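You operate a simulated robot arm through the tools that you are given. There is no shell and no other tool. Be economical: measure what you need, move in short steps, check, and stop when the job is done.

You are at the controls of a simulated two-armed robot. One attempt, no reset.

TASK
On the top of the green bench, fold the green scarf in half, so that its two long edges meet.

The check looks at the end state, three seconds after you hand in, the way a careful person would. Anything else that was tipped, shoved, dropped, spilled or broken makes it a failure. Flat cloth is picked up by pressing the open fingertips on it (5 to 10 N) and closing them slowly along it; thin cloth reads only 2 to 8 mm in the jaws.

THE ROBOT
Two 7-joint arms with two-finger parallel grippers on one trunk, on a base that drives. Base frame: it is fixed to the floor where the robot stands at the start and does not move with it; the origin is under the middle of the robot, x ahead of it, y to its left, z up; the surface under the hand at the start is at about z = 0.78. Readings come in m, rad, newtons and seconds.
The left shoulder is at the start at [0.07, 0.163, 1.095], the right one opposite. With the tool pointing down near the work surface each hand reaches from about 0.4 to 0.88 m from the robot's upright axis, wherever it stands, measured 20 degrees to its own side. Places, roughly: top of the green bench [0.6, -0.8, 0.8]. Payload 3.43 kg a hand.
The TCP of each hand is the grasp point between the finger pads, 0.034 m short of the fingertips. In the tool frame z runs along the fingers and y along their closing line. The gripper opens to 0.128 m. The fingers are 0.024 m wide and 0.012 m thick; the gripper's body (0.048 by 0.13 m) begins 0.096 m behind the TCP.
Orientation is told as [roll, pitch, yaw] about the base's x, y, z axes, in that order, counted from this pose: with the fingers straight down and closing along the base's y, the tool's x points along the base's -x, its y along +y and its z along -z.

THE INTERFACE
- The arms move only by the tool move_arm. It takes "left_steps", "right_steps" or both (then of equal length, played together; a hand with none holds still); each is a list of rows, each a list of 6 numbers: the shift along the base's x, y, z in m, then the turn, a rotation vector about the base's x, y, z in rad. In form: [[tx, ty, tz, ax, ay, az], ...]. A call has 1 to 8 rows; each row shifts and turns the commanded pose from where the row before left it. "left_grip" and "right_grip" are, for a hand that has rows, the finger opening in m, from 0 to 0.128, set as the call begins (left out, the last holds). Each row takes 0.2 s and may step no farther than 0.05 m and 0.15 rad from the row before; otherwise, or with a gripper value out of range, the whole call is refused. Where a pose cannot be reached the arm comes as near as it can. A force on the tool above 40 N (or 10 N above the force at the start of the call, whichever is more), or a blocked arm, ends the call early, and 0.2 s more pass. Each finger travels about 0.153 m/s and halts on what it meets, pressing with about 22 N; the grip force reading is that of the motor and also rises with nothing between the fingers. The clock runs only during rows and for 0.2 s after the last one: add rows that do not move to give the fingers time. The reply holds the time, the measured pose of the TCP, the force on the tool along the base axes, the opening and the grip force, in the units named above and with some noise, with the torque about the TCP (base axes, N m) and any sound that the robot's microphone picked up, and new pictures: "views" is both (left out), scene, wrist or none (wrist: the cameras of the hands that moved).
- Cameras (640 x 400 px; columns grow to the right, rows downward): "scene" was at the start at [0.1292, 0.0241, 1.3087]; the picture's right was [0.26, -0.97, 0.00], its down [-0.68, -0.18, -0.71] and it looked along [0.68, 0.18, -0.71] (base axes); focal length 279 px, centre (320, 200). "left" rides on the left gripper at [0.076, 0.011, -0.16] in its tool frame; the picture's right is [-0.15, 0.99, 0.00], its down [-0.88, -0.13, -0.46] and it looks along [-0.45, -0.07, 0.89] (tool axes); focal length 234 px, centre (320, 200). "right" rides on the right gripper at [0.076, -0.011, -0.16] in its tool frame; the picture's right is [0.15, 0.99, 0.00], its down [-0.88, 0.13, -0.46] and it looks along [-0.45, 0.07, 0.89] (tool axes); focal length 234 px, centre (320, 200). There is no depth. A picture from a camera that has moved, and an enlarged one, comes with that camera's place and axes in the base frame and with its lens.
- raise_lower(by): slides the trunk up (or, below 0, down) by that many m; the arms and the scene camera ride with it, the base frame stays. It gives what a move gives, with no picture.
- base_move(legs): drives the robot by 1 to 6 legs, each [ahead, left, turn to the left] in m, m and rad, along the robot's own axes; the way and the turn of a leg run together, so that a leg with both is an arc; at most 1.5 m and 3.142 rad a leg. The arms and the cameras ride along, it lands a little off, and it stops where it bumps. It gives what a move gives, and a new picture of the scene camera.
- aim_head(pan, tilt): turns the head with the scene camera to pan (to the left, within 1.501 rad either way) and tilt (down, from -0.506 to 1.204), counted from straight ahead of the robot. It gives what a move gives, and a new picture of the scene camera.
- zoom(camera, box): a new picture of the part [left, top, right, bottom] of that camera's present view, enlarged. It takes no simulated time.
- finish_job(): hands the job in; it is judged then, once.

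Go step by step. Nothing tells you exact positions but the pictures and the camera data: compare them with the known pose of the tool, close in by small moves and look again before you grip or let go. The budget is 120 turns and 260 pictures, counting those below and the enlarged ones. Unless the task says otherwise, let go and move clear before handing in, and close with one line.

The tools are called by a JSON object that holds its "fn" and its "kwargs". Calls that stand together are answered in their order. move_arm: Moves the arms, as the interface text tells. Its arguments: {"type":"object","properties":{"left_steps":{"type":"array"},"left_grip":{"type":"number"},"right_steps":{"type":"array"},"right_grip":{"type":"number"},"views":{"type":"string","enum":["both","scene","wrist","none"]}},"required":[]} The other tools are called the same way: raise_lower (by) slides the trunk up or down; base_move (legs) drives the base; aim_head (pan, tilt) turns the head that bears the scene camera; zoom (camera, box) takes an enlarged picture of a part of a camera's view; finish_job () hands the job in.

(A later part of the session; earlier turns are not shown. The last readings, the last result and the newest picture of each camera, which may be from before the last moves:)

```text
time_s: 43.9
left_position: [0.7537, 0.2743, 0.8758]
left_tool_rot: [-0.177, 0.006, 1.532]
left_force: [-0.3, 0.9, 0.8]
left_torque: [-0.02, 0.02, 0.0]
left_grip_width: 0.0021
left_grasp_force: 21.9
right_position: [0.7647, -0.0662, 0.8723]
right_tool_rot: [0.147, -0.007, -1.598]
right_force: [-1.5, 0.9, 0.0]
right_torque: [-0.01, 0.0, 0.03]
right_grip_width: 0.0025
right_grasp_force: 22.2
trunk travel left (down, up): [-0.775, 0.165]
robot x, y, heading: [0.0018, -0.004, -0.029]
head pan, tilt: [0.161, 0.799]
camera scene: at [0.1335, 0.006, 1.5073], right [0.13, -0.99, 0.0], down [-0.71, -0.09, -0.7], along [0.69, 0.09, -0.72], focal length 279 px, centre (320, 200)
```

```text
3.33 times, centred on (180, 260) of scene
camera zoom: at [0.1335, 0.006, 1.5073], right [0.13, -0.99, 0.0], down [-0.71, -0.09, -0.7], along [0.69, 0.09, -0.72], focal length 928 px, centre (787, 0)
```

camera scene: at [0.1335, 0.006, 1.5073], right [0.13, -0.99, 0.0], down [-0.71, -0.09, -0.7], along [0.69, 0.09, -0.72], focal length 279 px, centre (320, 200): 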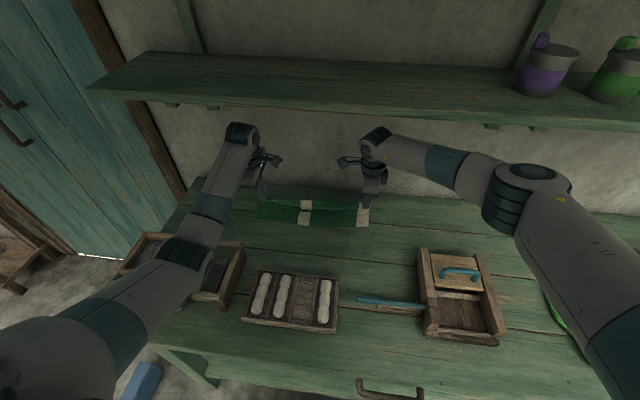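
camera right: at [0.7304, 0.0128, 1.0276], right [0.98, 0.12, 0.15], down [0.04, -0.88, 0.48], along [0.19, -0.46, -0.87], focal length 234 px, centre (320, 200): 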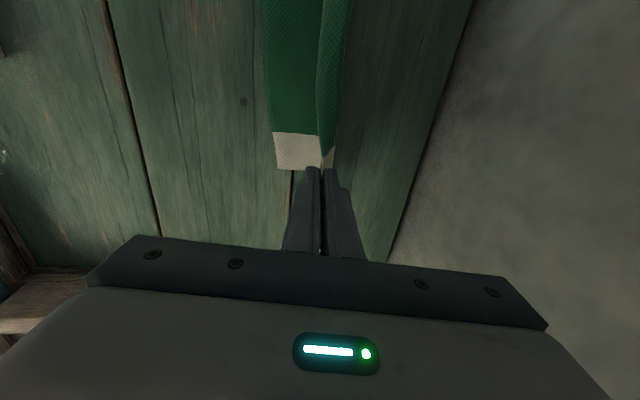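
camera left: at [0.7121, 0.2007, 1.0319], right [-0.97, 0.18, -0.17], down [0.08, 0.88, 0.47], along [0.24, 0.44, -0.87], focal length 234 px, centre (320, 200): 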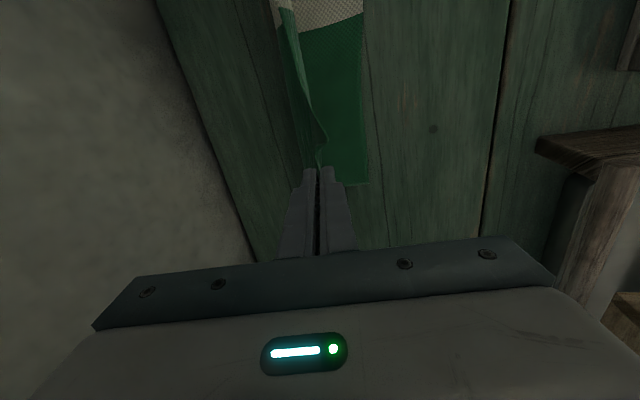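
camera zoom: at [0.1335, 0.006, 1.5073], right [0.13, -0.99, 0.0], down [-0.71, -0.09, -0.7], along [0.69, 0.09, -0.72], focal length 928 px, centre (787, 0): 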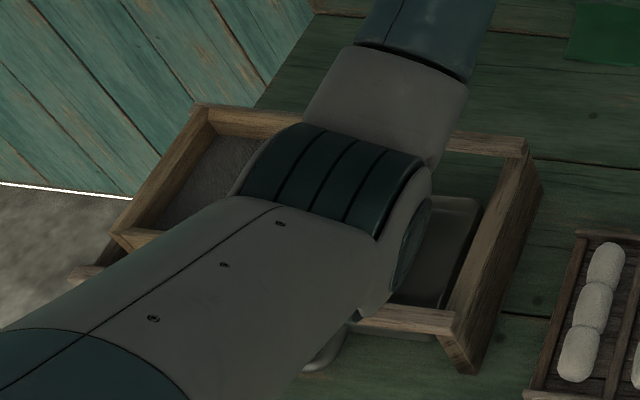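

The near edge was dragged to about x 0.72 during the lifting, so the scarf is already partly doubled. I'll finish the arc by bringing the held edge over the near edge (x about 0.725 left, 0.736 right) and then down, and I'll look before the last part.

{"fn": "move_arm", "kwargs": {"left_steps": [[-0.008, 0.002, -0.002, 0, -0.034, 0], [-0.008, 0.002, -0.004, 0, -0.034, 0], [-0.008, 0.002, -0.006, 0, -0.034, 0], [-0.008, 0.002, -0.008, 0, -0.034, 0], [-0.006, 0.002, -0.01, 0, -0.034, 0]], "right_steps": [[-0.008, 0.002, -0.002, 0, -0.034, 0], [-0.008, 0.002, -0.004, 0, -0.034, 0], [-0.008, 0.002, -0.006, 0, -0.034, 0], [-0.008, 0.002, -0.007, 0, -0.034, 0], [-0.006, 0.002, -0.008, 0, -0.034, 0]], "views": "both"}}

{"fn": "zoom", "kwargs": {"camera": "scene", "box": [220, 130, 420, 255]}}

```text
time_s: 45.1
left_position: [0.7164, 0.2847, 0.8459]
left_tool_rot: [-0.347, 0.001, 1.531]
left_force: [0.5, -0.3, -0.3]
left_torque: [-0.02, 0.02, 0.02]
left_grip_width: 0.0017
left_grasp_force: 22.2
right_position: [0.7281, -0.0568, 0.8438]
right_tool_rot: [0.319, -0.005, -1.602]
right_force: [0.4, 0.8, -0.3]
right_torque: [0.05, 0.03, 0.02]
right_grip_width: 0.0027
right_grasp_force: 21.6
trunk travel left (down, up): [-0.775, 0.165]
robot x, y, heading: [0.0004, -0.008, -0.027]
head pan, tilt: [0.161, 0.799]
camera scene: at [0.1333, 0.0059, 1.5074], right [0.13, -0.99, 0.0], down [-0.71, -0.09, -0.7], along [0.69, 0.09, -0.72], focal length 279 px, centre (320, 200)
camera right: at [0.6672, 0.0209, 0.9926], right [0.94, 0.12, 0.31], down [-0.04, -0.88, 0.48], along [0.33, -0.46, -0.82], focal length 234 px, centre (320, 200)
camera left: at [0.6483, 0.2105, 0.9923], right [-0.92, 0.18, -0.34], down [0.0, 0.88, 0.47], along [0.38, 0.44, -0.81], focal length 234 px, centre (320, 200)
```

scene: 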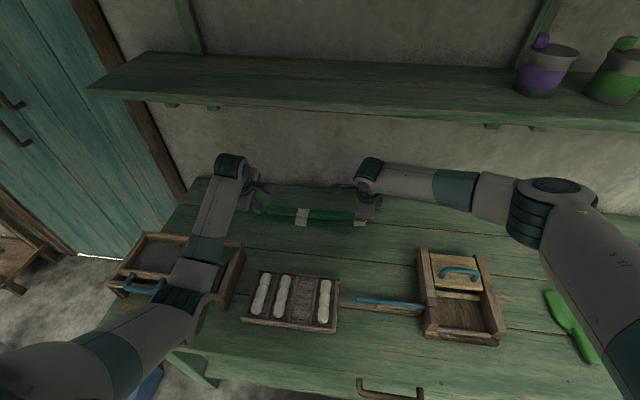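
right: 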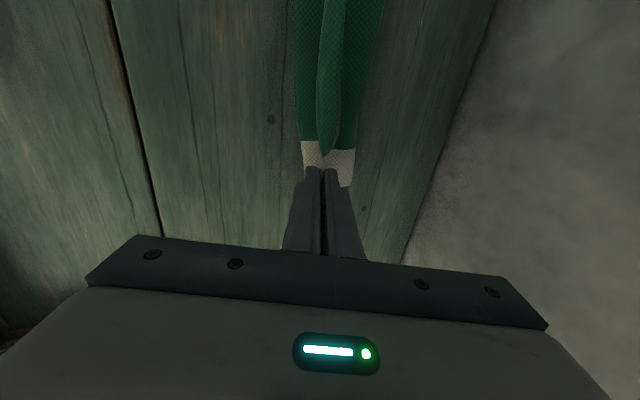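
left: 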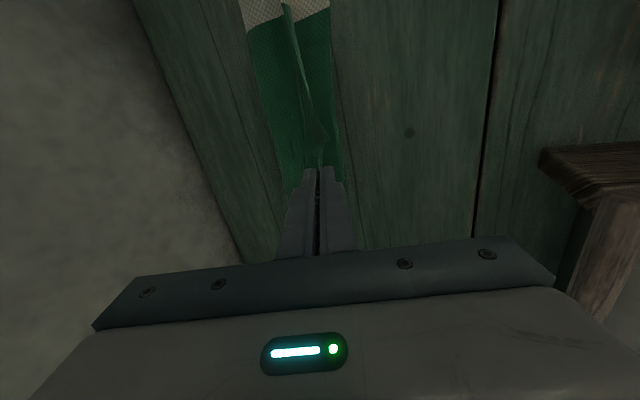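

```text
3.20 times, centred on (320, 192) of scene
camera zoom: at [0.1333, 0.0059, 1.5074], right [0.13, -0.99, 0.0], down [-0.71, -0.09, -0.7], along [0.69, 0.09, -0.72], focal length 891 px, centre (320, 224)
```

zoom: 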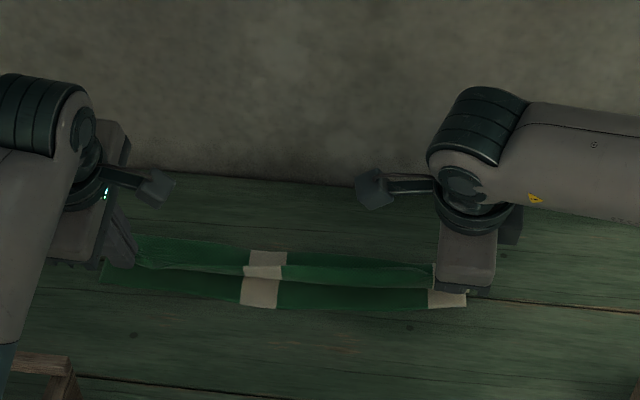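

The scarf is now folded over with its fold at the far side and the held edge just above the near edge. I'll lower it the rest of the way.

{"fn": "move_arm", "kwargs": {"left_steps": [[-0.002, 0, -0.008, 0, 0, 0], [-0.002, 0, -0.008, 0, 0, 0], [-0.001, 0, -0.007, 0, 0, 0], [0, 0, -0.004, 0, 0, 0]], "right_steps": [[-0.002, 0, -0.008, 0, 0, 0], [-0.002, 0, -0.007, 0, 0, 0], [-0.002, 0, -0.006, 0, 0, 0], [0, 0, -0.004, 0, 0, 0]], "views": "wrist"}}

{"fn": "zoom", "kwargs": {"camera": "scene", "box": [220, 130, 420, 255]}}

```text
time_s: 46.1
left_position: [0.7097, 0.284, 0.8182]
left_tool_rot: [-0.348, 0.0, 1.532]
left_force: [0.5, -0.4, 0.5]
left_torque: [-0.01, 0.01, 0.01]
left_grip_width: 0.0021
left_grasp_force: 22.6
right_position: [0.7216, -0.056, 0.8191]
right_tool_rot: [0.316, -0.002, -1.601]
right_force: [0.4, 0.1, -0.6]
right_torque: [0.03, 0.07, 0.0]
right_grip_width: 0.0027
right_grasp_force: 22.3
trunk travel left (down, up): [-0.775, 0.165]
robot x, y, heading: [0.0033, -0.0092, -0.028]
head pan, tilt: [0.161, 0.799]
camera right: at [0.6613, 0.0217, 0.9681], right [0.94, 0.12, 0.31], down [-0.04, -0.88, 0.48], along [0.33, -0.46, -0.82], focal length 234 px, centre (320, 200)
camera left: at [0.6421, 0.2102, 0.9654], right [-0.92, 0.18, -0.34], down [0.0, 0.88, 0.47], along [0.38, 0.44, -0.81], focal length 234 px, centre (320, 200)
```

right: 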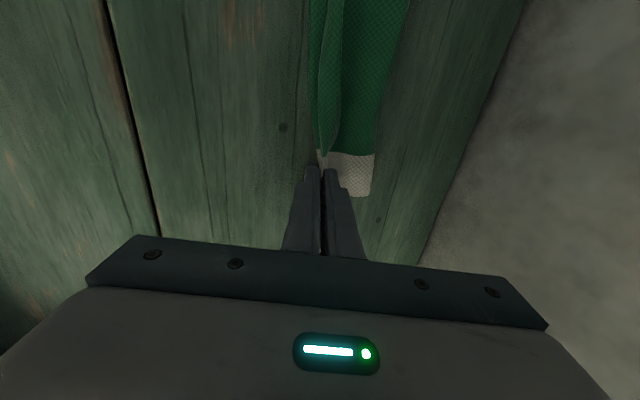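
left: 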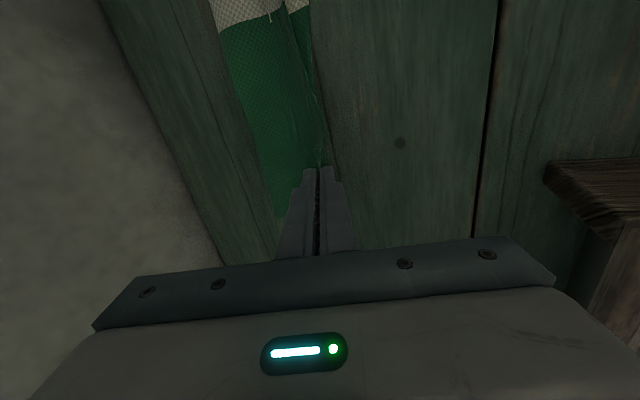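

```text
3.20 times, centred on (320, 192) of scene
camera zoom: at [0.1335, 0.0058, 1.5073], right [0.13, -0.99, 0.0], down [-0.71, -0.09, -0.7], along [0.69, 0.09, -0.72], focal length 891 px, centre (320, 224)
```

zoom: 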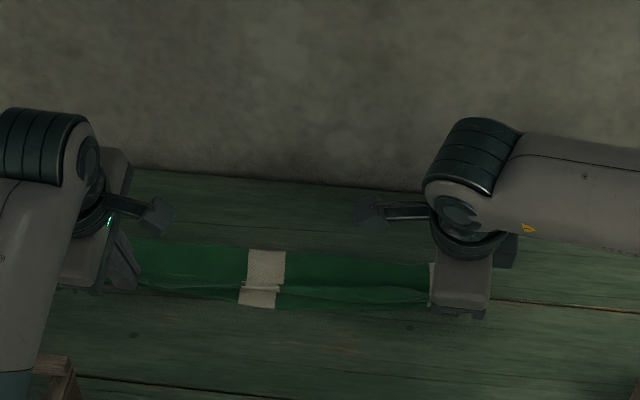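

The ends are in place and the held edge is nearly straight along the near edge. I'll stretch it a touch sideways, then open gently while rising slightly.

{"fn": "move_arm", "kwargs": {"left_steps": [[-0.001, 0.0015, 0, 0, 0, 0], [-0.001, 0.0015, 0, 0, 0, 0], [0, 0, 0, 0, 0, 0]], "right_steps": [[-0.001, -0.0015, 0, 0, 0, 0], [-0.001, -0.0015, 0, 0, 0, 0], [0, 0, 0, 0, 0, 0]], "views": "none"}}

{"fn": "move_arm", "kwargs": {"left_steps": [[0, 0, 0.002, 0, 0, 0], [0, 0, 0.001, 0, 0, 0]], "right_steps": [[0, 0, 0.002, 0, 0, 0], [0, 0, 0.001, 0, 0, 0]], "left_grip": 0.016, "right_grip": 0.016, "views": "wrist"}}

{"fn": "zoom", "kwargs": {"camera": "scene", "box": [220, 130, 420, 255]}}

```text
time_s: 46.9
left_position: [0.7101, 0.2863, 0.817]
left_tool_rot: [-0.345, -0.001, 1.532]
left_force: [-0.5, -2.0, 0.8]
left_torque: [-0.1, 0.01, 0.01]
left_grip_width: 0.0023
left_grasp_force: 21.6
right_position: [0.7192, -0.0584, 0.8199]
right_tool_rot: [0.319, -0.001, -1.599]
right_force: [0.1, 2.6, 0.7]
right_torque: [0.05, 0.04, 0.0]
right_grip_width: 0.0027
right_grasp_force: 22.4
trunk travel left (down, up): [-0.775, 0.165]
robot x, y, heading: [0.0011, -0.0074, -0.032]
head pan, tilt: [0.161, 0.799]
```

```text
time_s: 47.5
left_position: [0.709, 0.2867, 0.8212]
left_tool_rot: [-0.346, 0.0, 1.528]
left_force: [-0.3, 0.2, 0.6]
left_torque: [-0.01, 0.0, -0.01]
left_grip_width: 0.0161
left_grasp_force: 0.1
right_position: [0.7198, -0.0597, 0.8229]
right_tool_rot: [0.32, -0.004, -1.6]
right_force: [0.0, -0.5, 0.0]
right_torque: [0.01, -0.01, -0.02]
right_grip_width: 0.0162
right_grasp_force: 0.1
trunk travel left (down, up): [-0.775, 0.165]
robot x, y, heading: [0.006, -0.0063, -0.031]
head pan, tilt: [0.161, 0.799]
camera right: at [0.6599, 0.0182, 0.9711], right [0.94, 0.12, 0.31], down [-0.04, -0.88, 0.48], along [0.33, -0.46, -0.82], focal length 234 px, centre (320, 200)
camera left: at [0.6414, 0.2131, 0.9685], right [-0.92, 0.18, -0.34], down [0.0, 0.88, 0.47], along [0.38, 0.44, -0.81], focal length 234 px, centre (320, 200)
```

right: 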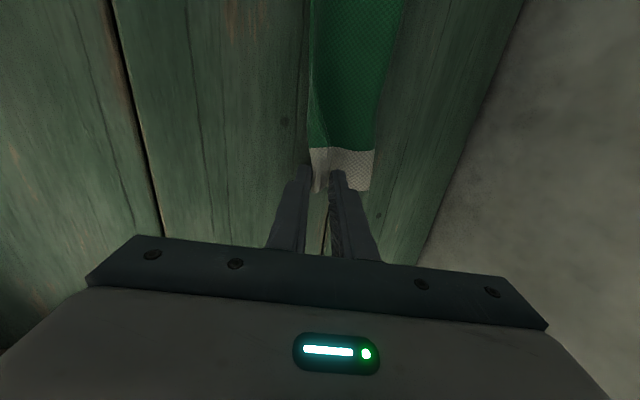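
left: 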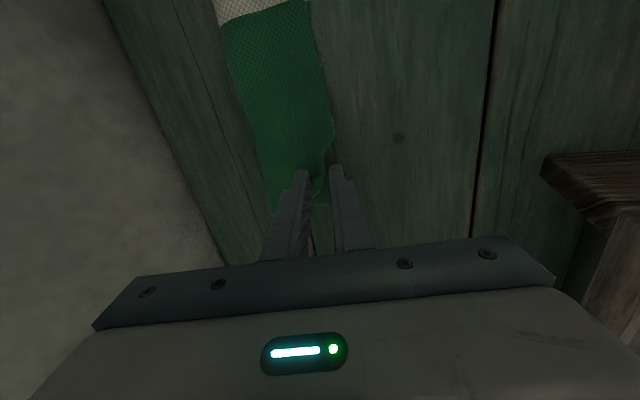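

```text
3.20 times, centred on (320, 192) of scene
camera zoom: at [0.1334, 0.0057, 1.5073], right [0.13, -0.99, 0.0], down [-0.71, -0.09, -0.7], along [0.69, 0.09, -0.72], focal length 891 px, centre (320, 224)
```

zoom: 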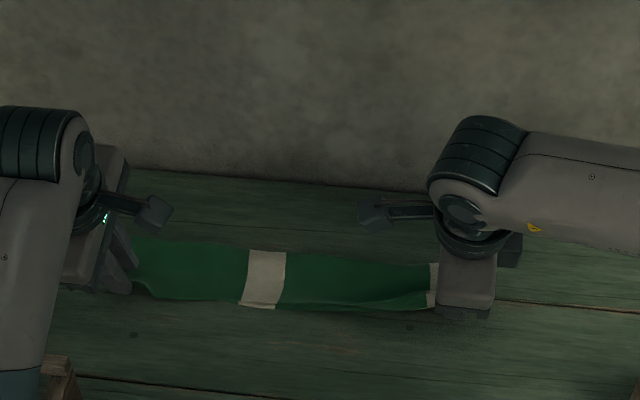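

Released, and the top edge has settled over the near edge. I'll withdraw both hands along the fingers' line and then look.

{"fn": "move_arm", "kwargs": {"left_steps": [[-0.005, 0, 0.014, 0, 0, 0], [-0.005, 0, 0.014, 0, 0, 0], [-0.007, 0, 0.018, 0, 0, 0], [-0.015, 0, 0.018, 0, 0, 0], [-0.03, 0, 0.01, 0, 0, 0], [-0.03, 0, 0.01, 0, 0, 0]], "right_steps": [[-0.005, 0, 0.014, 0, 0, 0], [-0.005, 0, 0.014, 0, 0, 0], [-0.007, 0, 0.018, 0, 0, 0], [-0.015, 0, 0.018, 0, 0, 0], [-0.03, 0, 0.01, 0, 0, 0], [-0.03, 0, 0.01, 0, 0, 0]], "views": "both"}}

{"fn": "zoom", "kwargs": {"camera": "scene", "box": [220, 130, 420, 255]}}

```text
time_s: 48.9
left_position: [0.6149, 0.2874, 0.9061]
left_tool_rot: [-0.348, -0.002, 1.53]
left_force: [-0.6, 0.1, -0.4]
left_torque: [0.02, -0.03, 0.0]
left_grip_width: 0.0162
left_grasp_force: 0.1
right_position: [0.6244, -0.0607, 0.9077]
right_tool_rot: [0.318, -0.001, -1.602]
right_force: [-1.1, -0.8, 0.0]
right_torque: [-0.01, -0.01, 0.0]
right_grip_width: 0.0159
right_grasp_force: 0.4
trunk travel left (down, up): [-0.775, 0.165]
robot x, y, heading: [0.0061, -0.0051, -0.028]
head pan, tilt: [0.161, 0.799]
camera scene: at [0.1317, 0.0052, 1.5075], right [0.13, -0.99, 0.0], down [-0.71, -0.09, -0.7], along [0.69, 0.09, -0.72], focal length 279 px, centre (320, 200)
camera right: at [0.5657, 0.0168, 1.0561], right [0.94, 0.12, 0.31], down [-0.05, -0.88, 0.48], along [0.33, -0.46, -0.82], focal length 234 px, centre (320, 200)
camera left: at [0.5482, 0.2142, 1.0531], right [-0.92, 0.19, -0.34], down [0.0, 0.88, 0.47], along [0.38, 0.44, -0.81], focal length 234 px, centre (320, 200)
```

scene: 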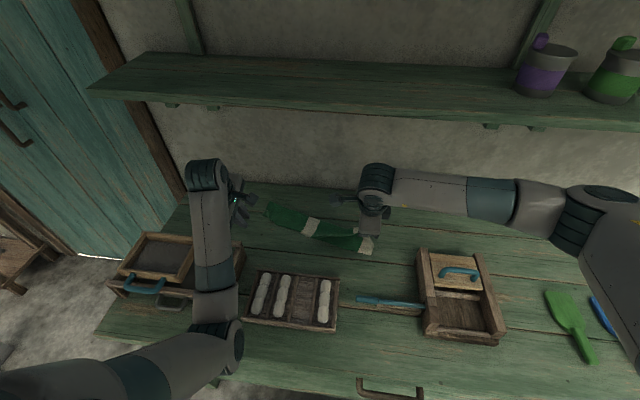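
right: 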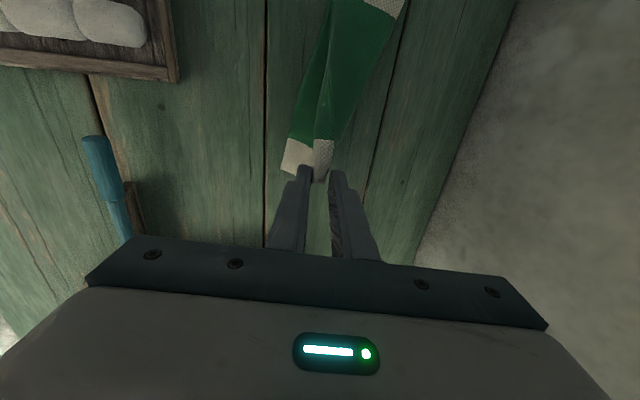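
left: 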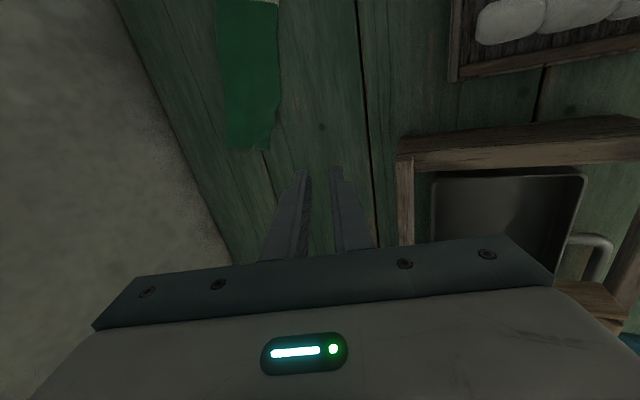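

```text
3.20 times, centred on (320, 192) of scene
camera zoom: at [0.1317, 0.0052, 1.5075], right [0.13, -0.99, 0.0], down [-0.71, -0.09, -0.7], along [0.69, 0.09, -0.72], focal length 891 px, centre (320, 224)
```

zoom: 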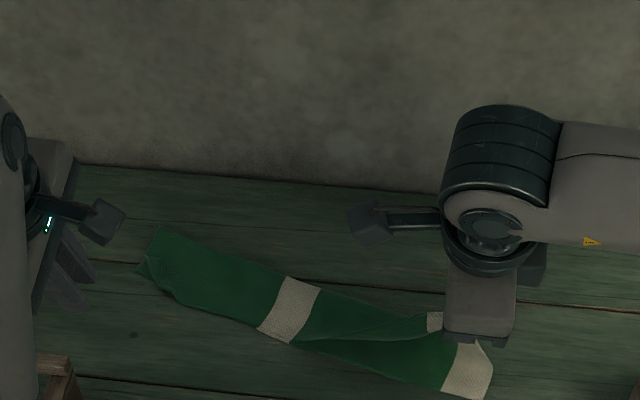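

Part of the cloth clung to the right hand and was pulled along. I'll look closely before doing anything else.

{"fn": "zoom", "kwargs": {"camera": "right", "box": [220, 80, 420, 230]}}

```text
2.67 times, centred on (320, 155) of right
camera zoom: at [0.5657, 0.0168, 1.0561], right [0.94, 0.12, 0.31], down [-0.05, -0.88, 0.48], along [0.33, -0.46, -0.82], focal length 624 px, centre (320, 320)
```

zoom: 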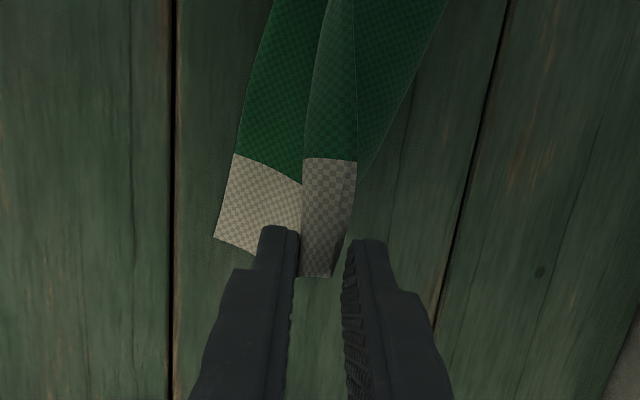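

The top layer is still lying against the right finger, lifted about 9 cm, and the scarf's right end swung towards me. I'll lower it back down so the top edge lands on the near edge, then open wider.

{"fn": "move_arm", "kwargs": {"right_steps": [[0.001, 0, -0.015, 0, 0, 0], [0, 0, -0.02, 0, 0, 0], [0, 0, -0.02, 0, 0, 0], [0, 0, -0.015, 0, 0, 0], [0, 0, -0.01, 0, 0, 0], [0, 0, 0, 0, 0, 0]], "views": "wrist"}}

{"fn": "zoom", "kwargs": {"camera": "right", "box": [220, 80, 420, 230]}}

{"fn": "zoom", "kwargs": {"camera": "scene", "box": [220, 130, 420, 255]}}

```text
time_s: 50.3
left_position: [0.6182, 0.2885, 0.9043]
left_tool_rot: [-0.346, 0.0, 1.529]
left_force: [0.0, 0.5, 0.2]
left_torque: [0.0, 0.0, 0.01]
left_grip_width: 0.0161
left_grasp_force: 0.0
right_position: [0.6282, -0.0593, 0.8271]
right_tool_rot: [0.319, -0.002, -1.598]
right_force: [0.3, 0.1, 0.2]
right_torque: [-0.02, 0.02, -0.03]
right_grip_width: 0.0158
right_grasp_force: 0.1
trunk travel left (down, up): [-0.775, 0.165]
robot x, y, heading: [0.0039, -0.0064, -0.034]
head pan, tilt: [0.161, 0.799]
camera right: at [0.5675, 0.0191, 0.9751], right [0.94, 0.12, 0.31], down [-0.04, -0.88, 0.48], along [0.33, -0.46, -0.82], focal length 234 px, centre (320, 200)
```

right: 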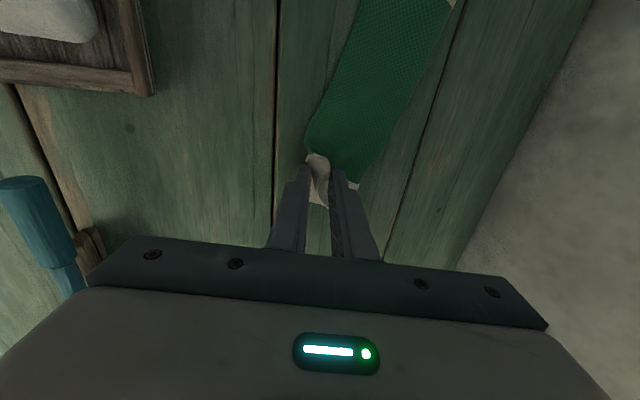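

```text
2.67 times, centred on (320, 155) of right
camera zoom: at [0.5675, 0.0191, 0.9751], right [0.94, 0.12, 0.31], down [-0.04, -0.88, 0.48], along [0.33, -0.46, -0.82], focal length 624 px, centre (320, 320)
```

zoom: 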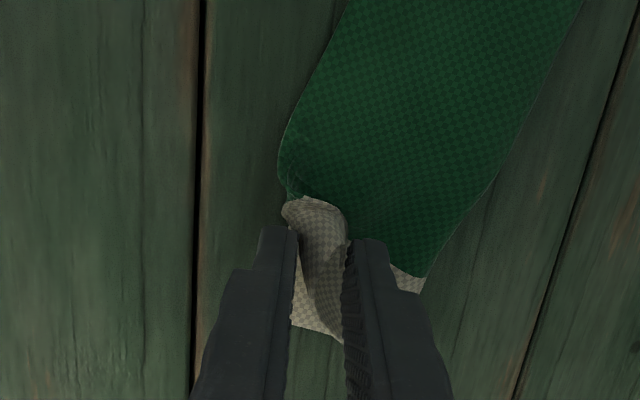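

```text
3.20 times, centred on (320, 192) of scene
camera zoom: at [0.1333, 0.0059, 1.5073], right [0.13, -0.99, 0.0], down [-0.71, -0.09, -0.7], along [0.69, 0.09, -0.72], focal length 891 px, centre (320, 224)
```

zoom: 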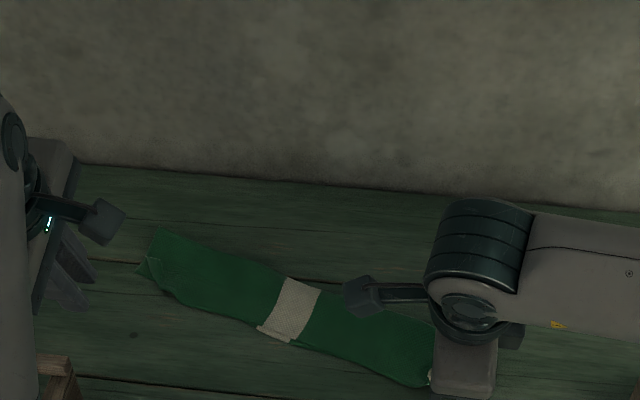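

{"fn": "move_arm", "kwargs": {"right_steps": [[0, 0, 0.002, 0, 0, 0], [0, 0, 0, 0, 0, 0], [0, 0, 0, 0, 0, 0]], "right_grip": 0.06, "views": "none"}}

{"fn": "zoom", "kwargs": {"camera": "right", "box": [220, 80, 420, 230]}}

```text
time_s: 51.1
left_position: [0.6179, 0.2887, 0.9059]
left_tool_rot: [-0.344, 0.001, 1.528]
left_force: [0.5, 0.3, -0.1]
left_torque: [-0.03, -0.02, 0.0]
left_grip_width: 0.0162
left_grasp_force: 0.2
right_position: [0.6281, -0.0582, 0.8277]
right_tool_rot: [0.319, -0.003, -1.598]
right_force: [0.3, -0.3, 0.3]
right_torque: [-0.02, 0.01, 0.0]
right_grip_width: 0.0602
right_grasp_force: 0.1
trunk travel left (down, up): [-0.775, 0.165]
robot x, y, heading: [0.0038, -0.0038, -0.034]
head pan, tilt: [0.161, 0.799]
```

```text
2.67 times, centred on (320, 155) of right
camera zoom: at [0.5679, 0.0191, 0.9771], right [0.94, 0.12, 0.31], down [-0.04, -0.88, 0.48], along [0.33, -0.46, -0.82], focal length 624 px, centre (320, 320)
```

zoom: 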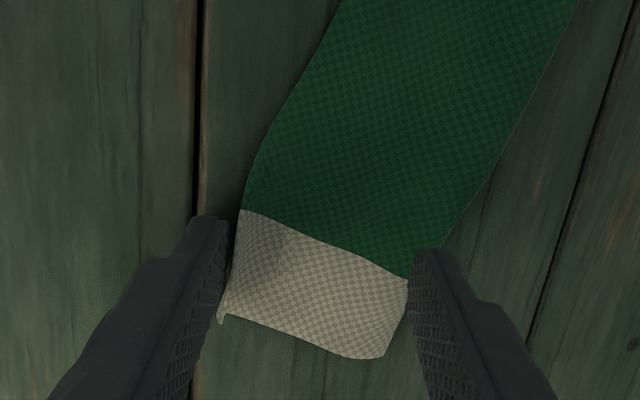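

The right end has relaxed and lies flat and folded. I'll open wider so neither finger touches it, check, and then lift away along the tool axis.

{"fn": "move_arm", "kwargs": {"right_steps": [[0, 0, 0.003, 0, 0, 0], [0, 0, 0, 0, 0, 0], [-0.003, 0, 0.01, 0, 0, 0], [-0.003, 0, 0.01, 0, 0, 0], [0, 0, 0, 0, 0, 0]], "right_grip": 0.1, "views": "none"}}

{"fn": "zoom", "kwargs": {"camera": "right", "box": [180, 40, 460, 230]}}

```text
time_s: 52.3
left_position: [0.6171, 0.2884, 0.9055]
left_tool_rot: [-0.346, 0.001, 1.53]
left_force: [-0.6, 0.0, 0.9]
left_torque: [0.04, -0.01, 0.01]
left_grip_width: 0.016
left_grasp_force: 0.0
right_position: [0.6229, -0.0587, 0.8511]
right_tool_rot: [0.321, -0.001, -1.601]
right_force: [-0.3, -0.2, 1.1]
right_torque: [0.03, 0.03, 0.03]
right_grip_width: 0.1
right_grasp_force: 0.0
trunk travel left (down, up): [-0.775, 0.165]
robot x, y, heading: [0.0018, -0.0086, -0.031]
head pan, tilt: [0.161, 0.799]
```

```text
2.11 times, centred on (320, 135) of right
camera zoom: at [0.5625, 0.019, 1.0], right [0.94, 0.12, 0.31], down [-0.04, -0.88, 0.48], along [0.33, -0.46, -0.82], focal length 493 px, centre (320, 337)
```

zoom: 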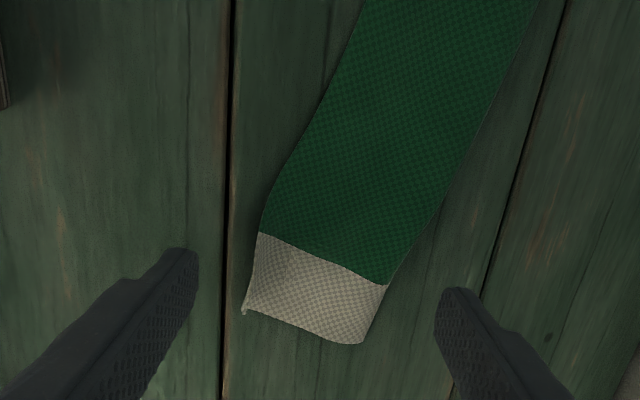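

The right end is clean and free. I'll move both hands up and back, clear of the view, and inspect the whole scarf.

{"fn": "move_arm", "kwargs": {"left_steps": [[-0.02, 0, 0.01, 0, 0, 0], [-0.03, 0, 0.02, 0, 0, 0], [-0.03, 0.0, 0.02, 0, 0, 0], [-0.03, 0.0, 0.02, 0, 0, 0]], "right_steps": [[-0.006, 0, 0.03, 0, 0, 0], [-0.03, -0.01, 0.03, 0, 0, 0], [-0.04, -0.02, 0.03, 0, 0, 0], [-0.04, -0.02, 0.02, 0, 0, 0]], "views": "both"}}

{"fn": "zoom", "kwargs": {"camera": "scene", "box": [220, 150, 420, 275]}}

```text
refused: row 3 steps farther than a row can; nothing moved
```

```text
3.20 times, centred on (320, 212) of scene
camera zoom: at [0.1335, 0.0058, 1.5073], right [0.13, -0.99, 0.0], down [-0.71, -0.09, -0.7], along [0.69, 0.09, -0.72], focal length 891 px, centre (320, 160)
```

zoom: 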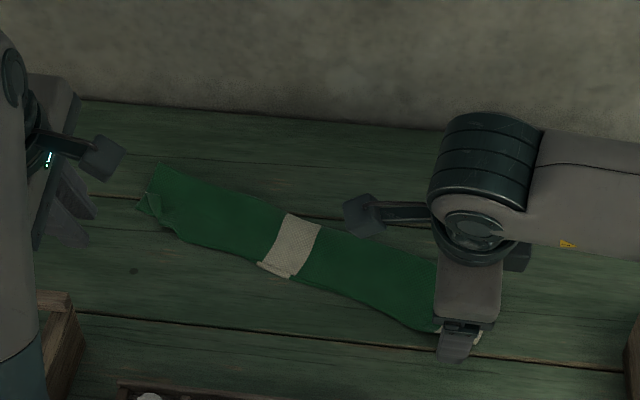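

{"fn": "move_arm", "kwargs": {"left_steps": [[-0.02, 0, 0.01, 0, 0, 0], [-0.03, 0, 0.02, 0, 0, 0], [-0.03, 0.0, 0.02, 0, 0, 0], [-0.03, 0.0, 0.02, 0, 0, 0]], "right_steps": [[-0.006, 0, 0.03, 0, 0, 0], [-0.03, -0.01, 0.03, 0, 0, 0], [-0.035, -0.02, 0.02, 0, 0, 0], [-0.035, -0.02, 0.02, 0, 0, 0]], "views": "both"}}

{"fn": "zoom", "kwargs": {"camera": "scene", "box": [240, 150, 400, 260]}}

```text
time_s: 53.1
left_position: [0.5619, 0.3633, 0.9464]
left_tool_rot: [-0.348, -0.125, 1.599]
left_force: [-0.2, -1.0, 0.8]
left_torque: [0.03, 0.0, -0.01]
left_grip_width: 0.016
left_grasp_force: 0.1
left hand out of reach, approached as far as the arm can: row 2, 3, 4
right_position: [0.5544, -0.0889, 0.9307]
right_tool_rot: [0.319, 0.0, -1.595]
right_force: [0.1, -0.7, 0.0]
right_torque: [0.05, 0.0, -0.02]
right_grip_width: 0.1001
right_grasp_force: 0.0
trunk travel left (down, up): [-0.775, 0.165]
robot x, y, heading: [0.0043, -0.0049, -0.034]
head pan, tilt: [0.161, 0.799]
stopped in row 4 (left hand): the arm was blocked; the commanded pose is now the measured one
camera scene: at [0.1328, 0.0032, 1.5074], right [0.13, -0.99, 0.0], down [-0.71, -0.09, -0.7], along [0.69, 0.09, -0.72], focal length 279 px, centre (320, 200)
camera right: at [0.4949, -0.0116, 1.0791], right [0.94, 0.12, 0.31], down [-0.04, -0.88, 0.47], along [0.33, -0.46, -0.82], focal length 234 px, centre (320, 200)
camera left: at [0.499, 0.2671, 1.0837], right [-0.93, 0.16, -0.32], down [-0.06, 0.81, 0.58], along [0.35, 0.56, -0.75], focal length 234 px, centre (320, 200)
```

scene: 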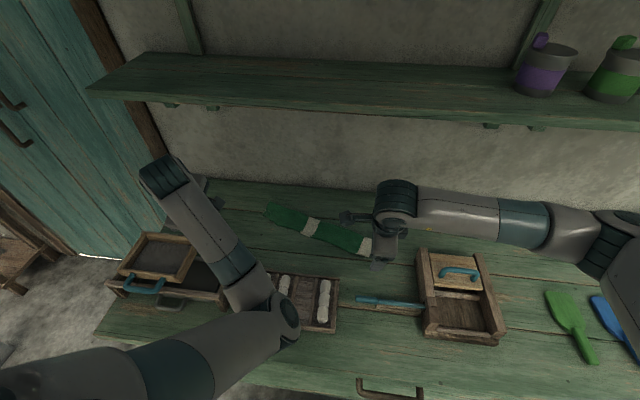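
right: 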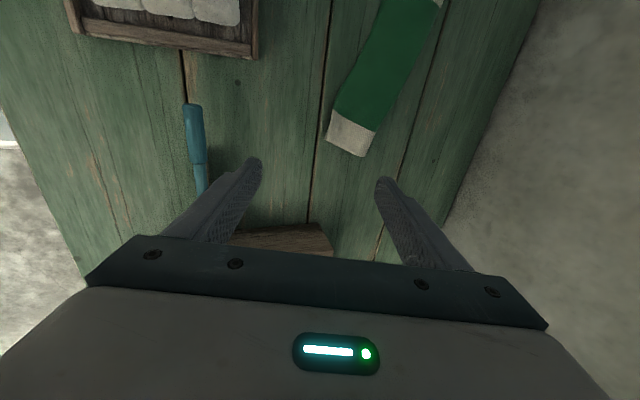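
left: 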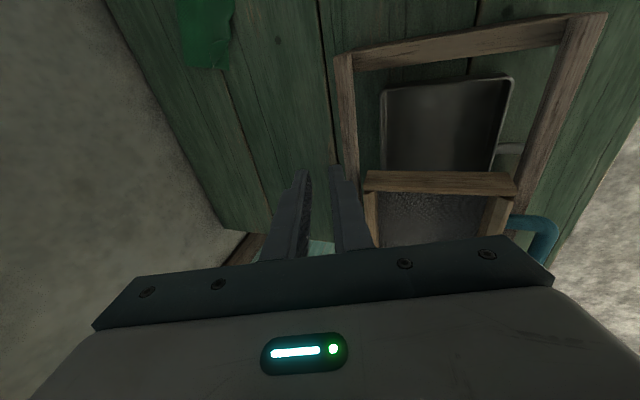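

```text
3.64 times, centred on (320, 205) of scene
camera zoom: at [0.1328, 0.0032, 1.5074], right [0.13, -0.99, 0.0], down [-0.71, -0.09, -0.7], along [0.69, 0.09, -0.72], focal length 1013 px, centre (320, 182)
```

zoom: 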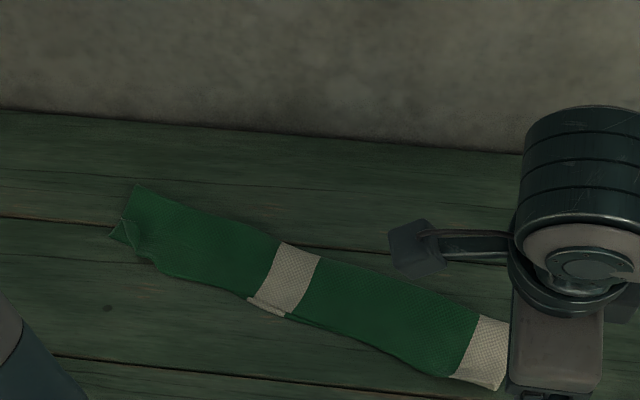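

The scarf looks well folded. The left arm, though, bent its elbow inward over the dough tray and reported being blocked, so I'll raise the trunk for clearance and then check the tray.

{"fn": "raise_lower", "kwargs": {"by": 0.1}}

{"fn": "aim_head", "kwargs": {"pan": 0.3, "tilt": 0.95}}

{"fn": "zoom", "kwargs": {"camera": "scene", "box": [130, 100, 450, 300]}}

```text
time_s: 54.5
left_position: [0.5618, 0.3647, 1.0445]
left_tool_rot: [-0.347, -0.123, 1.603]
left_force: [0.0, -1.0, 0.3]
left_torque: [0.0, 0.01, 0.01]
left_grip_width: 0.0158
left_grasp_force: 0.1
right_position: [0.5549, -0.0866, 1.0308]
right_tool_rot: [0.32, -0.001, -1.596]
right_force: [-0.1, -0.4, -0.1]
right_torque: [-0.03, 0.0, 0.01]
right_grip_width: 0.1
right_grasp_force: 0.0
trunk travel left (down, up): [-0.875, 0.065]
robot x, y, heading: [0.0045, -0.0035, -0.031]
head pan, tilt: [0.161, 0.799]
```

```text
time_s: 55.2
left_position: [0.5595, 0.3653, 1.044]
left_tool_rot: [-0.347, -0.123, 1.599]
left_force: [-0.4, 0.0, 0.2]
left_torque: [-0.01, -0.02, 0.01]
left_grip_width: 0.016
left_grasp_force: 0.1
right_position: [0.5548, -0.088, 1.0302]
right_tool_rot: [0.32, -0.004, -1.594]
right_force: [1.0, 0.3, -0.3]
right_torque: [-0.01, 0.03, -0.02]
right_grip_width: 0.1
right_grasp_force: 0.2
trunk travel left (down, up): [-0.875, 0.065]
robot x, y, heading: [0.0032, -0.0062, -0.034]
head pan, tilt: [0.3, 0.949]
camera scene: at [0.1236, 0.0153, 1.5958], right [0.27, -0.96, 0.0], down [-0.78, -0.22, -0.58], along [0.56, 0.15, -0.81], focal length 279 px, centre (320, 200)
```

scene: 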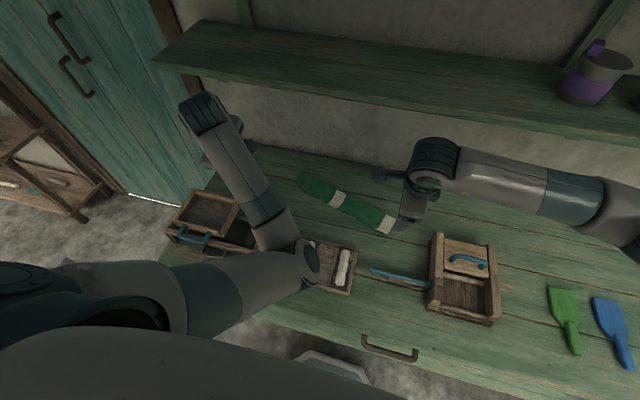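

```text
2.00 times, centred on (290, 200) of scene
camera zoom: at [0.1236, 0.0153, 1.5958], right [0.27, -0.96, 0.0], down [-0.78, -0.22, -0.58], along [0.56, 0.15, -0.81], focal length 557 px, centre (380, 200)
```

zoom: 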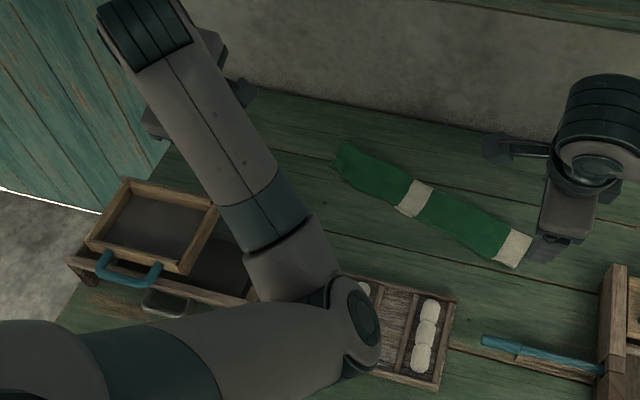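

{"fn": "zoom", "kwargs": {"camera": "scene", "box": [285, 160, 405, 240]}}

```text
5.00 times, centred on (345, 200) of scene
camera zoom: at [0.1236, 0.0153, 1.5958], right [0.27, -0.96, 0.0], down [-0.78, -0.22, -0.58], along [0.56, 0.15, -0.81], focal length 1393 px, centre (195, 200)
```

zoom: 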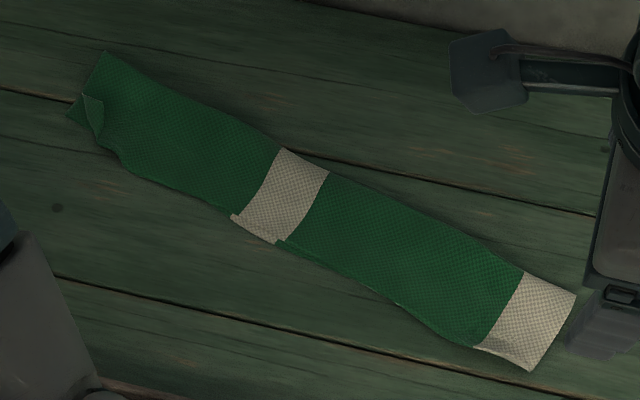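

Almost everything matches, except that the left corner of the top layer is dog-eared by about 2–3 cm. I'll bring the left arm back to its earlier pose, with the trunk now higher, and brush that corner flat.

{"fn": "move_arm", "kwargs": {"left_steps": [[0.014, -0.019, -0.01, 0, 0, 0], [0.014, -0.019, -0.01, 0, 0, 0], [0.014, -0.019, -0.01, 0, 0, 0], [0.014, -0.019, -0.01, 0, 0, 0]], "left_grip": 0.0, "views": "scene"}}

```text
time_s: 56.4
left_position: [0.6239, 0.3666, 1.0349]
left_tool_rot: [-0.395, -0.219, 1.683]
left_force: [-0.5, 0.4, -0.1]
left_torque: [-0.04, -0.02, 0.01]
left_grip_width: 0.0
left_grasp_force: 21.6
right_position: [0.5552, -0.0858, 1.0311]
right_tool_rot: [0.32, -0.002, -1.596]
right_force: [-0.5, -0.1, 0.6]
right_torque: [0.0, 0.01, 0.01]
right_grip_width: 0.0998
right_grasp_force: 0.1
trunk travel left (down, up): [-0.875, 0.065]
robot x, y, heading: [0.0045, -0.005, -0.032]
head pan, tilt: [0.3, 0.949]
stopped in row 4 (left hand): the arm was blocked; the commanded pose is now the measured one
camera scene: at [0.1231, 0.0158, 1.5958], right [0.27, -0.96, 0.0], down [-0.78, -0.22, -0.58], along [0.56, 0.15, -0.81], focal length 279 px, centre (320, 200)
```

scene: 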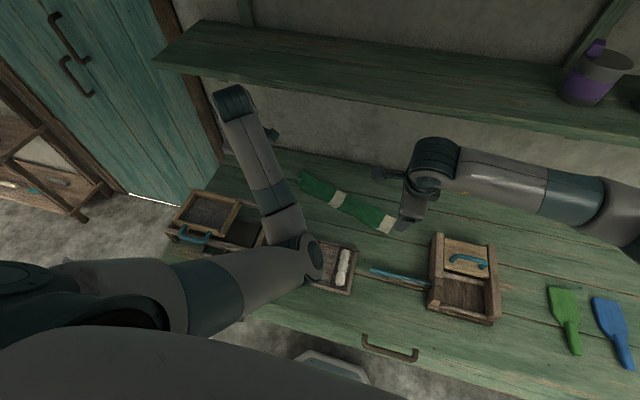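

The left arm is up against a joint limit in this posture. I'll unwind the wrist yaw on the spot to free it.

{"fn": "move_arm", "kwargs": {"left_steps": [[-0.01, 0, 0, 0, 0, -0.14], [-0.01, 0, 0, 0, 0, -0.14], [-0.01, 0, 0, 0, 0, -0.14], [-0.01, 0, 0, 0, 0, -0.14], [0, 0, 0, 0, 0, -0.14], [0, 0, 0, 0, 0, -0.14]], "views": "scene"}}

```text
time_s: 57.8
left_position: [0.5839, 0.3675, 1.0347]
left_tool_rot: [-0.384, -0.217, 0.839]
left_force: [-0.1, 0.3, 0.1]
left_torque: [-0.01, -0.01, 0.01]
left_grip_width: 0.0
left_grasp_force: 21.9
right_position: [0.5556, -0.0881, 1.0299]
right_tool_rot: [0.317, -0.002, -1.595]
right_force: [0.7, 0.1, -1.0]
right_torque: [-0.04, 0.02, -0.01]
right_grip_width: 0.0999
right_grasp_force: 0.1
trunk travel left (down, up): [-0.875, 0.065]
robot x, y, heading: [0.003, -0.0059, -0.031]
head pan, tilt: [0.3, 0.949]
camera scene: at [0.1245, 0.0147, 1.5956], right [0.27, -0.96, 0.0], down [-0.78, -0.22, -0.58], along [0.56, 0.15, -0.81], focal length 279 px, centre (320, 200)
```

scene: 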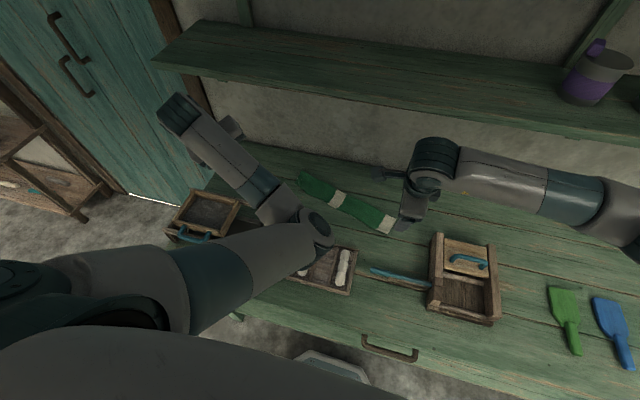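

{"fn": "move_arm", "kwargs": {"left_steps": [[0, 0, 0, 0.03, 0.143, 0], [0, 0, 0, 0.03, 0.143, 0], [0, 0, 0, 0.03, 0.143, 0], [0, 0, 0, 0, 0, -0.14], [0, 0, 0, 0, 0, -0.14], [0, 0, 0, 0, 0, -0.14], [0, 0, 0, 0, 0, -0.14], [0, 0, 0, 0, 0, -0.14]], "views": "scene"}}

```text
time_s: 59.6
left_position: [0.584, 0.3629, 1.0355]
left_tool_rot: [-0.017, 0.016, 0.099]
left_force: [-0.9, -0.8, -0.1]
left_torque: [-0.02, 0.02, -0.02]
left_grip_width: 0.0
left_grasp_force: 22.1
right_position: [0.5556, -0.0871, 1.0306]
right_tool_rot: [0.32, -0.002, -1.596]
right_force: [-0.4, -0.3, -0.5]
right_torque: [-0.03, -0.04, 0.05]
right_grip_width: 0.1001
right_grasp_force: 0.0
trunk travel left (down, up): [-0.875, 0.065]
robot x, y, heading: [0.0026, -0.0059, -0.03]
head pan, tilt: [0.3, 0.949]
camera scene: at [0.1235, 0.0153, 1.5958], right [0.27, -0.96, 0.0], down [-0.78, -0.22, -0.58], along [0.56, 0.15, -0.81], focal length 279 px, centre (320, 200)
```

scene: 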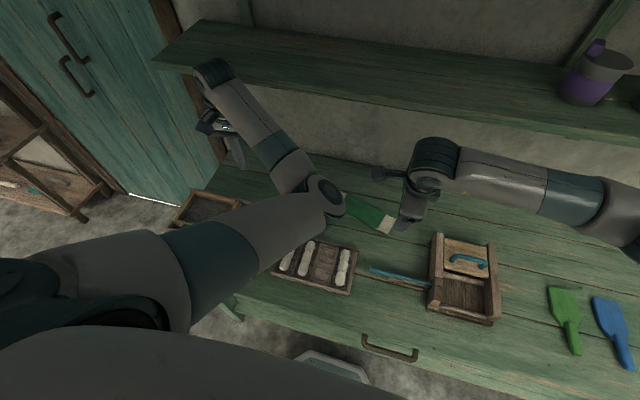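

The left hand is back to a natural pose, and the dough rolls and tray are intact. I'll lower in front of the shelf, checking the elbow's clearance.

{"fn": "move_arm", "kwargs": {"left_steps": [[0.005, -0.01, -0.04, 0, 0, -0.03], [0.005, -0.01, -0.04, 0, 0, -0.03], [0.005, -0.01, -0.04, 0, 0, -0.03], [0.005, -0.01, -0.03, 0, 0, 0]], "views": "both"}}

```text
time_s: 60.6
left_position: [0.6088, 0.3254, 0.8872]
left_tool_rot: [-0.012, 0.008, 0.014]
left_force: [-0.6, -0.2, -1.0]
left_torque: [0.02, 0.01, 0.01]
left_grip_width: 0.0
left_grasp_force: 22.0
right_position: [0.5552, -0.0864, 1.0312]
right_tool_rot: [0.321, -0.001, -1.597]
right_force: [0.4, 0.0, -0.1]
right_torque: [0.04, 0.01, -0.01]
right_grip_width: 0.1003
right_grasp_force: 0.1
trunk travel left (down, up): [-0.875, 0.065]
robot x, y, heading: [0.0016, -0.0043, -0.035]
head pan, tilt: [0.3, 0.949]
camera scene: at [0.1238, 0.015, 1.5958], right [0.27, -0.96, 0.0], down [-0.78, -0.22, -0.58], along [0.56, 0.15, -0.81], focal length 279 px, centre (320, 200)
camera left: at [0.5351, 0.3366, 1.0493], right [0.13, 0.99, -0.01], down [0.89, -0.11, 0.45], along [0.44, -0.07, -0.89], focal length 234 px, centre (320, 200)
```

scene: 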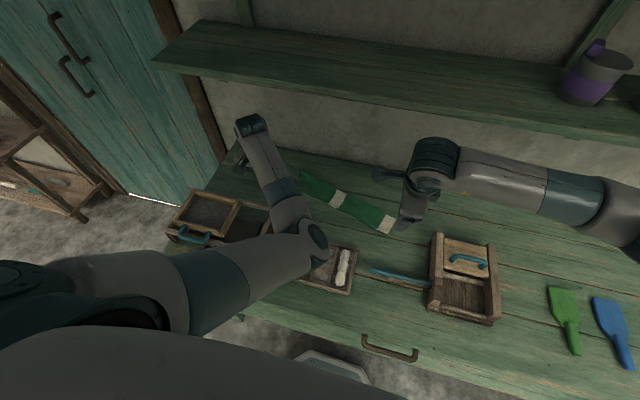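
left: 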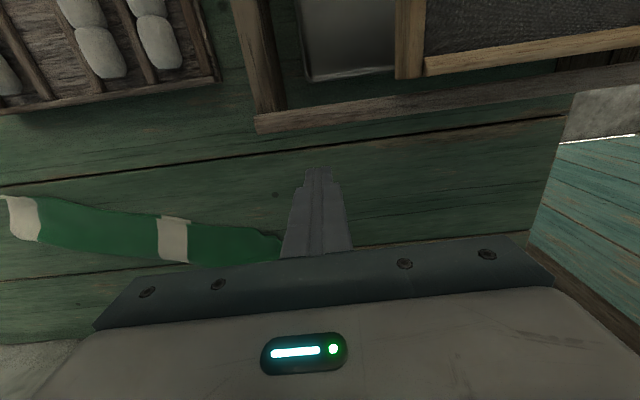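

{"fn": "move_arm", "kwargs": {"left_steps": [[0.01, -0.01, -0.02, 0, 0, 0], [0.02, -0.015, -0.01, 0, 0, 0], [0.02, -0.015, 0, 0, 0, 0], [0, 0, 0, 0, 0, 0]], "views": "wrist"}}

{"fn": "zoom", "kwargs": {"camera": "scene", "box": [225, 130, 405, 240]}}

```text
time_s: 61.6
left_position: [0.654, 0.28, 0.8531]
left_tool_rot: [-0.016, 0.015, 0.014]
left_force: [0.3, 0.1, -0.4]
left_torque: [-0.02, 0.0, -0.04]
left_grip_width: 0.0
left_grasp_force: 22.2
right_position: [0.5554, -0.0876, 1.031]
right_tool_rot: [0.318, -0.002, -1.596]
right_force: [-0.2, 0.0, -0.4]
right_torque: [0.04, 0.01, -0.01]
right_grip_width: 0.1002
right_grasp_force: 0.1
trunk travel left (down, up): [-0.875, 0.065]
robot x, y, heading: [0.0028, -0.0027, -0.031]
head pan, tilt: [0.3, 0.949]
camera left: at [0.5818, 0.2922, 1.0155], right [0.13, 0.99, -0.02], down [0.89, -0.11, 0.44], along [0.44, -0.08, -0.9], focal length 234 px, centre (320, 200)
```

left: 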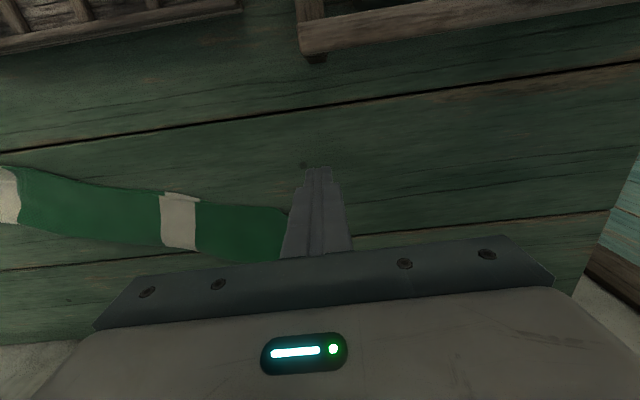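

```text
3.56 times, centred on (315, 185) of scene
camera zoom: at [0.1231, 0.0154, 1.5958], right [0.27, -0.96, 0.0], down [-0.78, -0.22, -0.58], along [0.56, 0.15, -0.81], focal length 990 px, centre (338, 253)
```

zoom: 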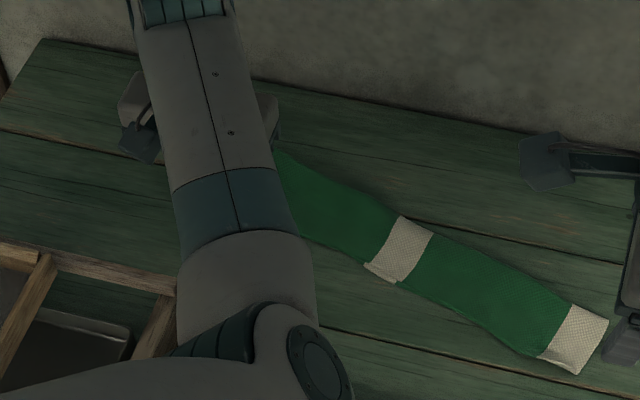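

{"fn": "move_arm", "kwargs": {"left_steps": [[0.022, -0.015, -0.004, 0, 0, 0], [0.022, -0.015, -0.004, 0, 0, 0], [0.022, -0.018, -0.004, 0, 0, 0], [0, 0, 0, 0, 0, 0]], "views": "none"}}

{"fn": "zoom", "kwargs": {"camera": "left", "box": [220, 90, 420, 240]}}

```text
time_s: 62.6
left_position: [0.7211, 0.234, 0.8437]
left_tool_rot: [-0.015, 0.014, 0.012]
left_force: [0.1, 0.4, 1.1]
left_torque: [0.02, -0.01, -0.04]
left_grip_width: 0.0002
left_grasp_force: 22.0
right_position: [0.5546, -0.0859, 1.0292]
right_tool_rot: [0.32, -0.003, -1.598]
right_force: [0.1, -0.1, 0.5]
right_torque: [0.02, 0.01, 0.01]
right_grip_width: 0.0999
right_grasp_force: 0.0
trunk travel left (down, up): [-0.875, 0.065]
robot x, y, heading: [0.0042, -0.0047, -0.034]
head pan, tilt: [0.3, 0.949]
```

```text
2.67 times, centred on (320, 165) of left
camera zoom: at [0.6483, 0.2463, 1.0048], right [0.13, 0.99, -0.02], down [0.89, -0.11, 0.44], along [0.44, -0.08, -0.9], focal length 624 px, centre (320, 293)
```

zoom: 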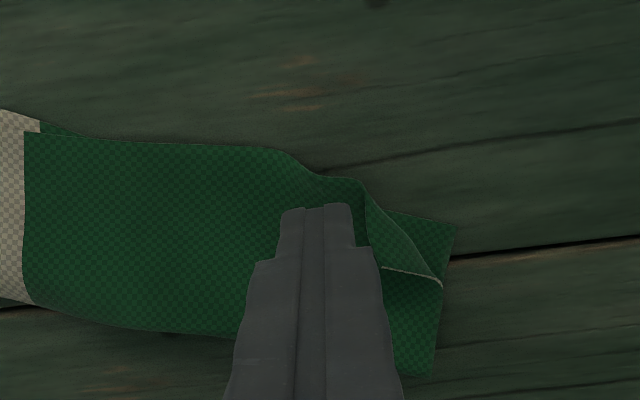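

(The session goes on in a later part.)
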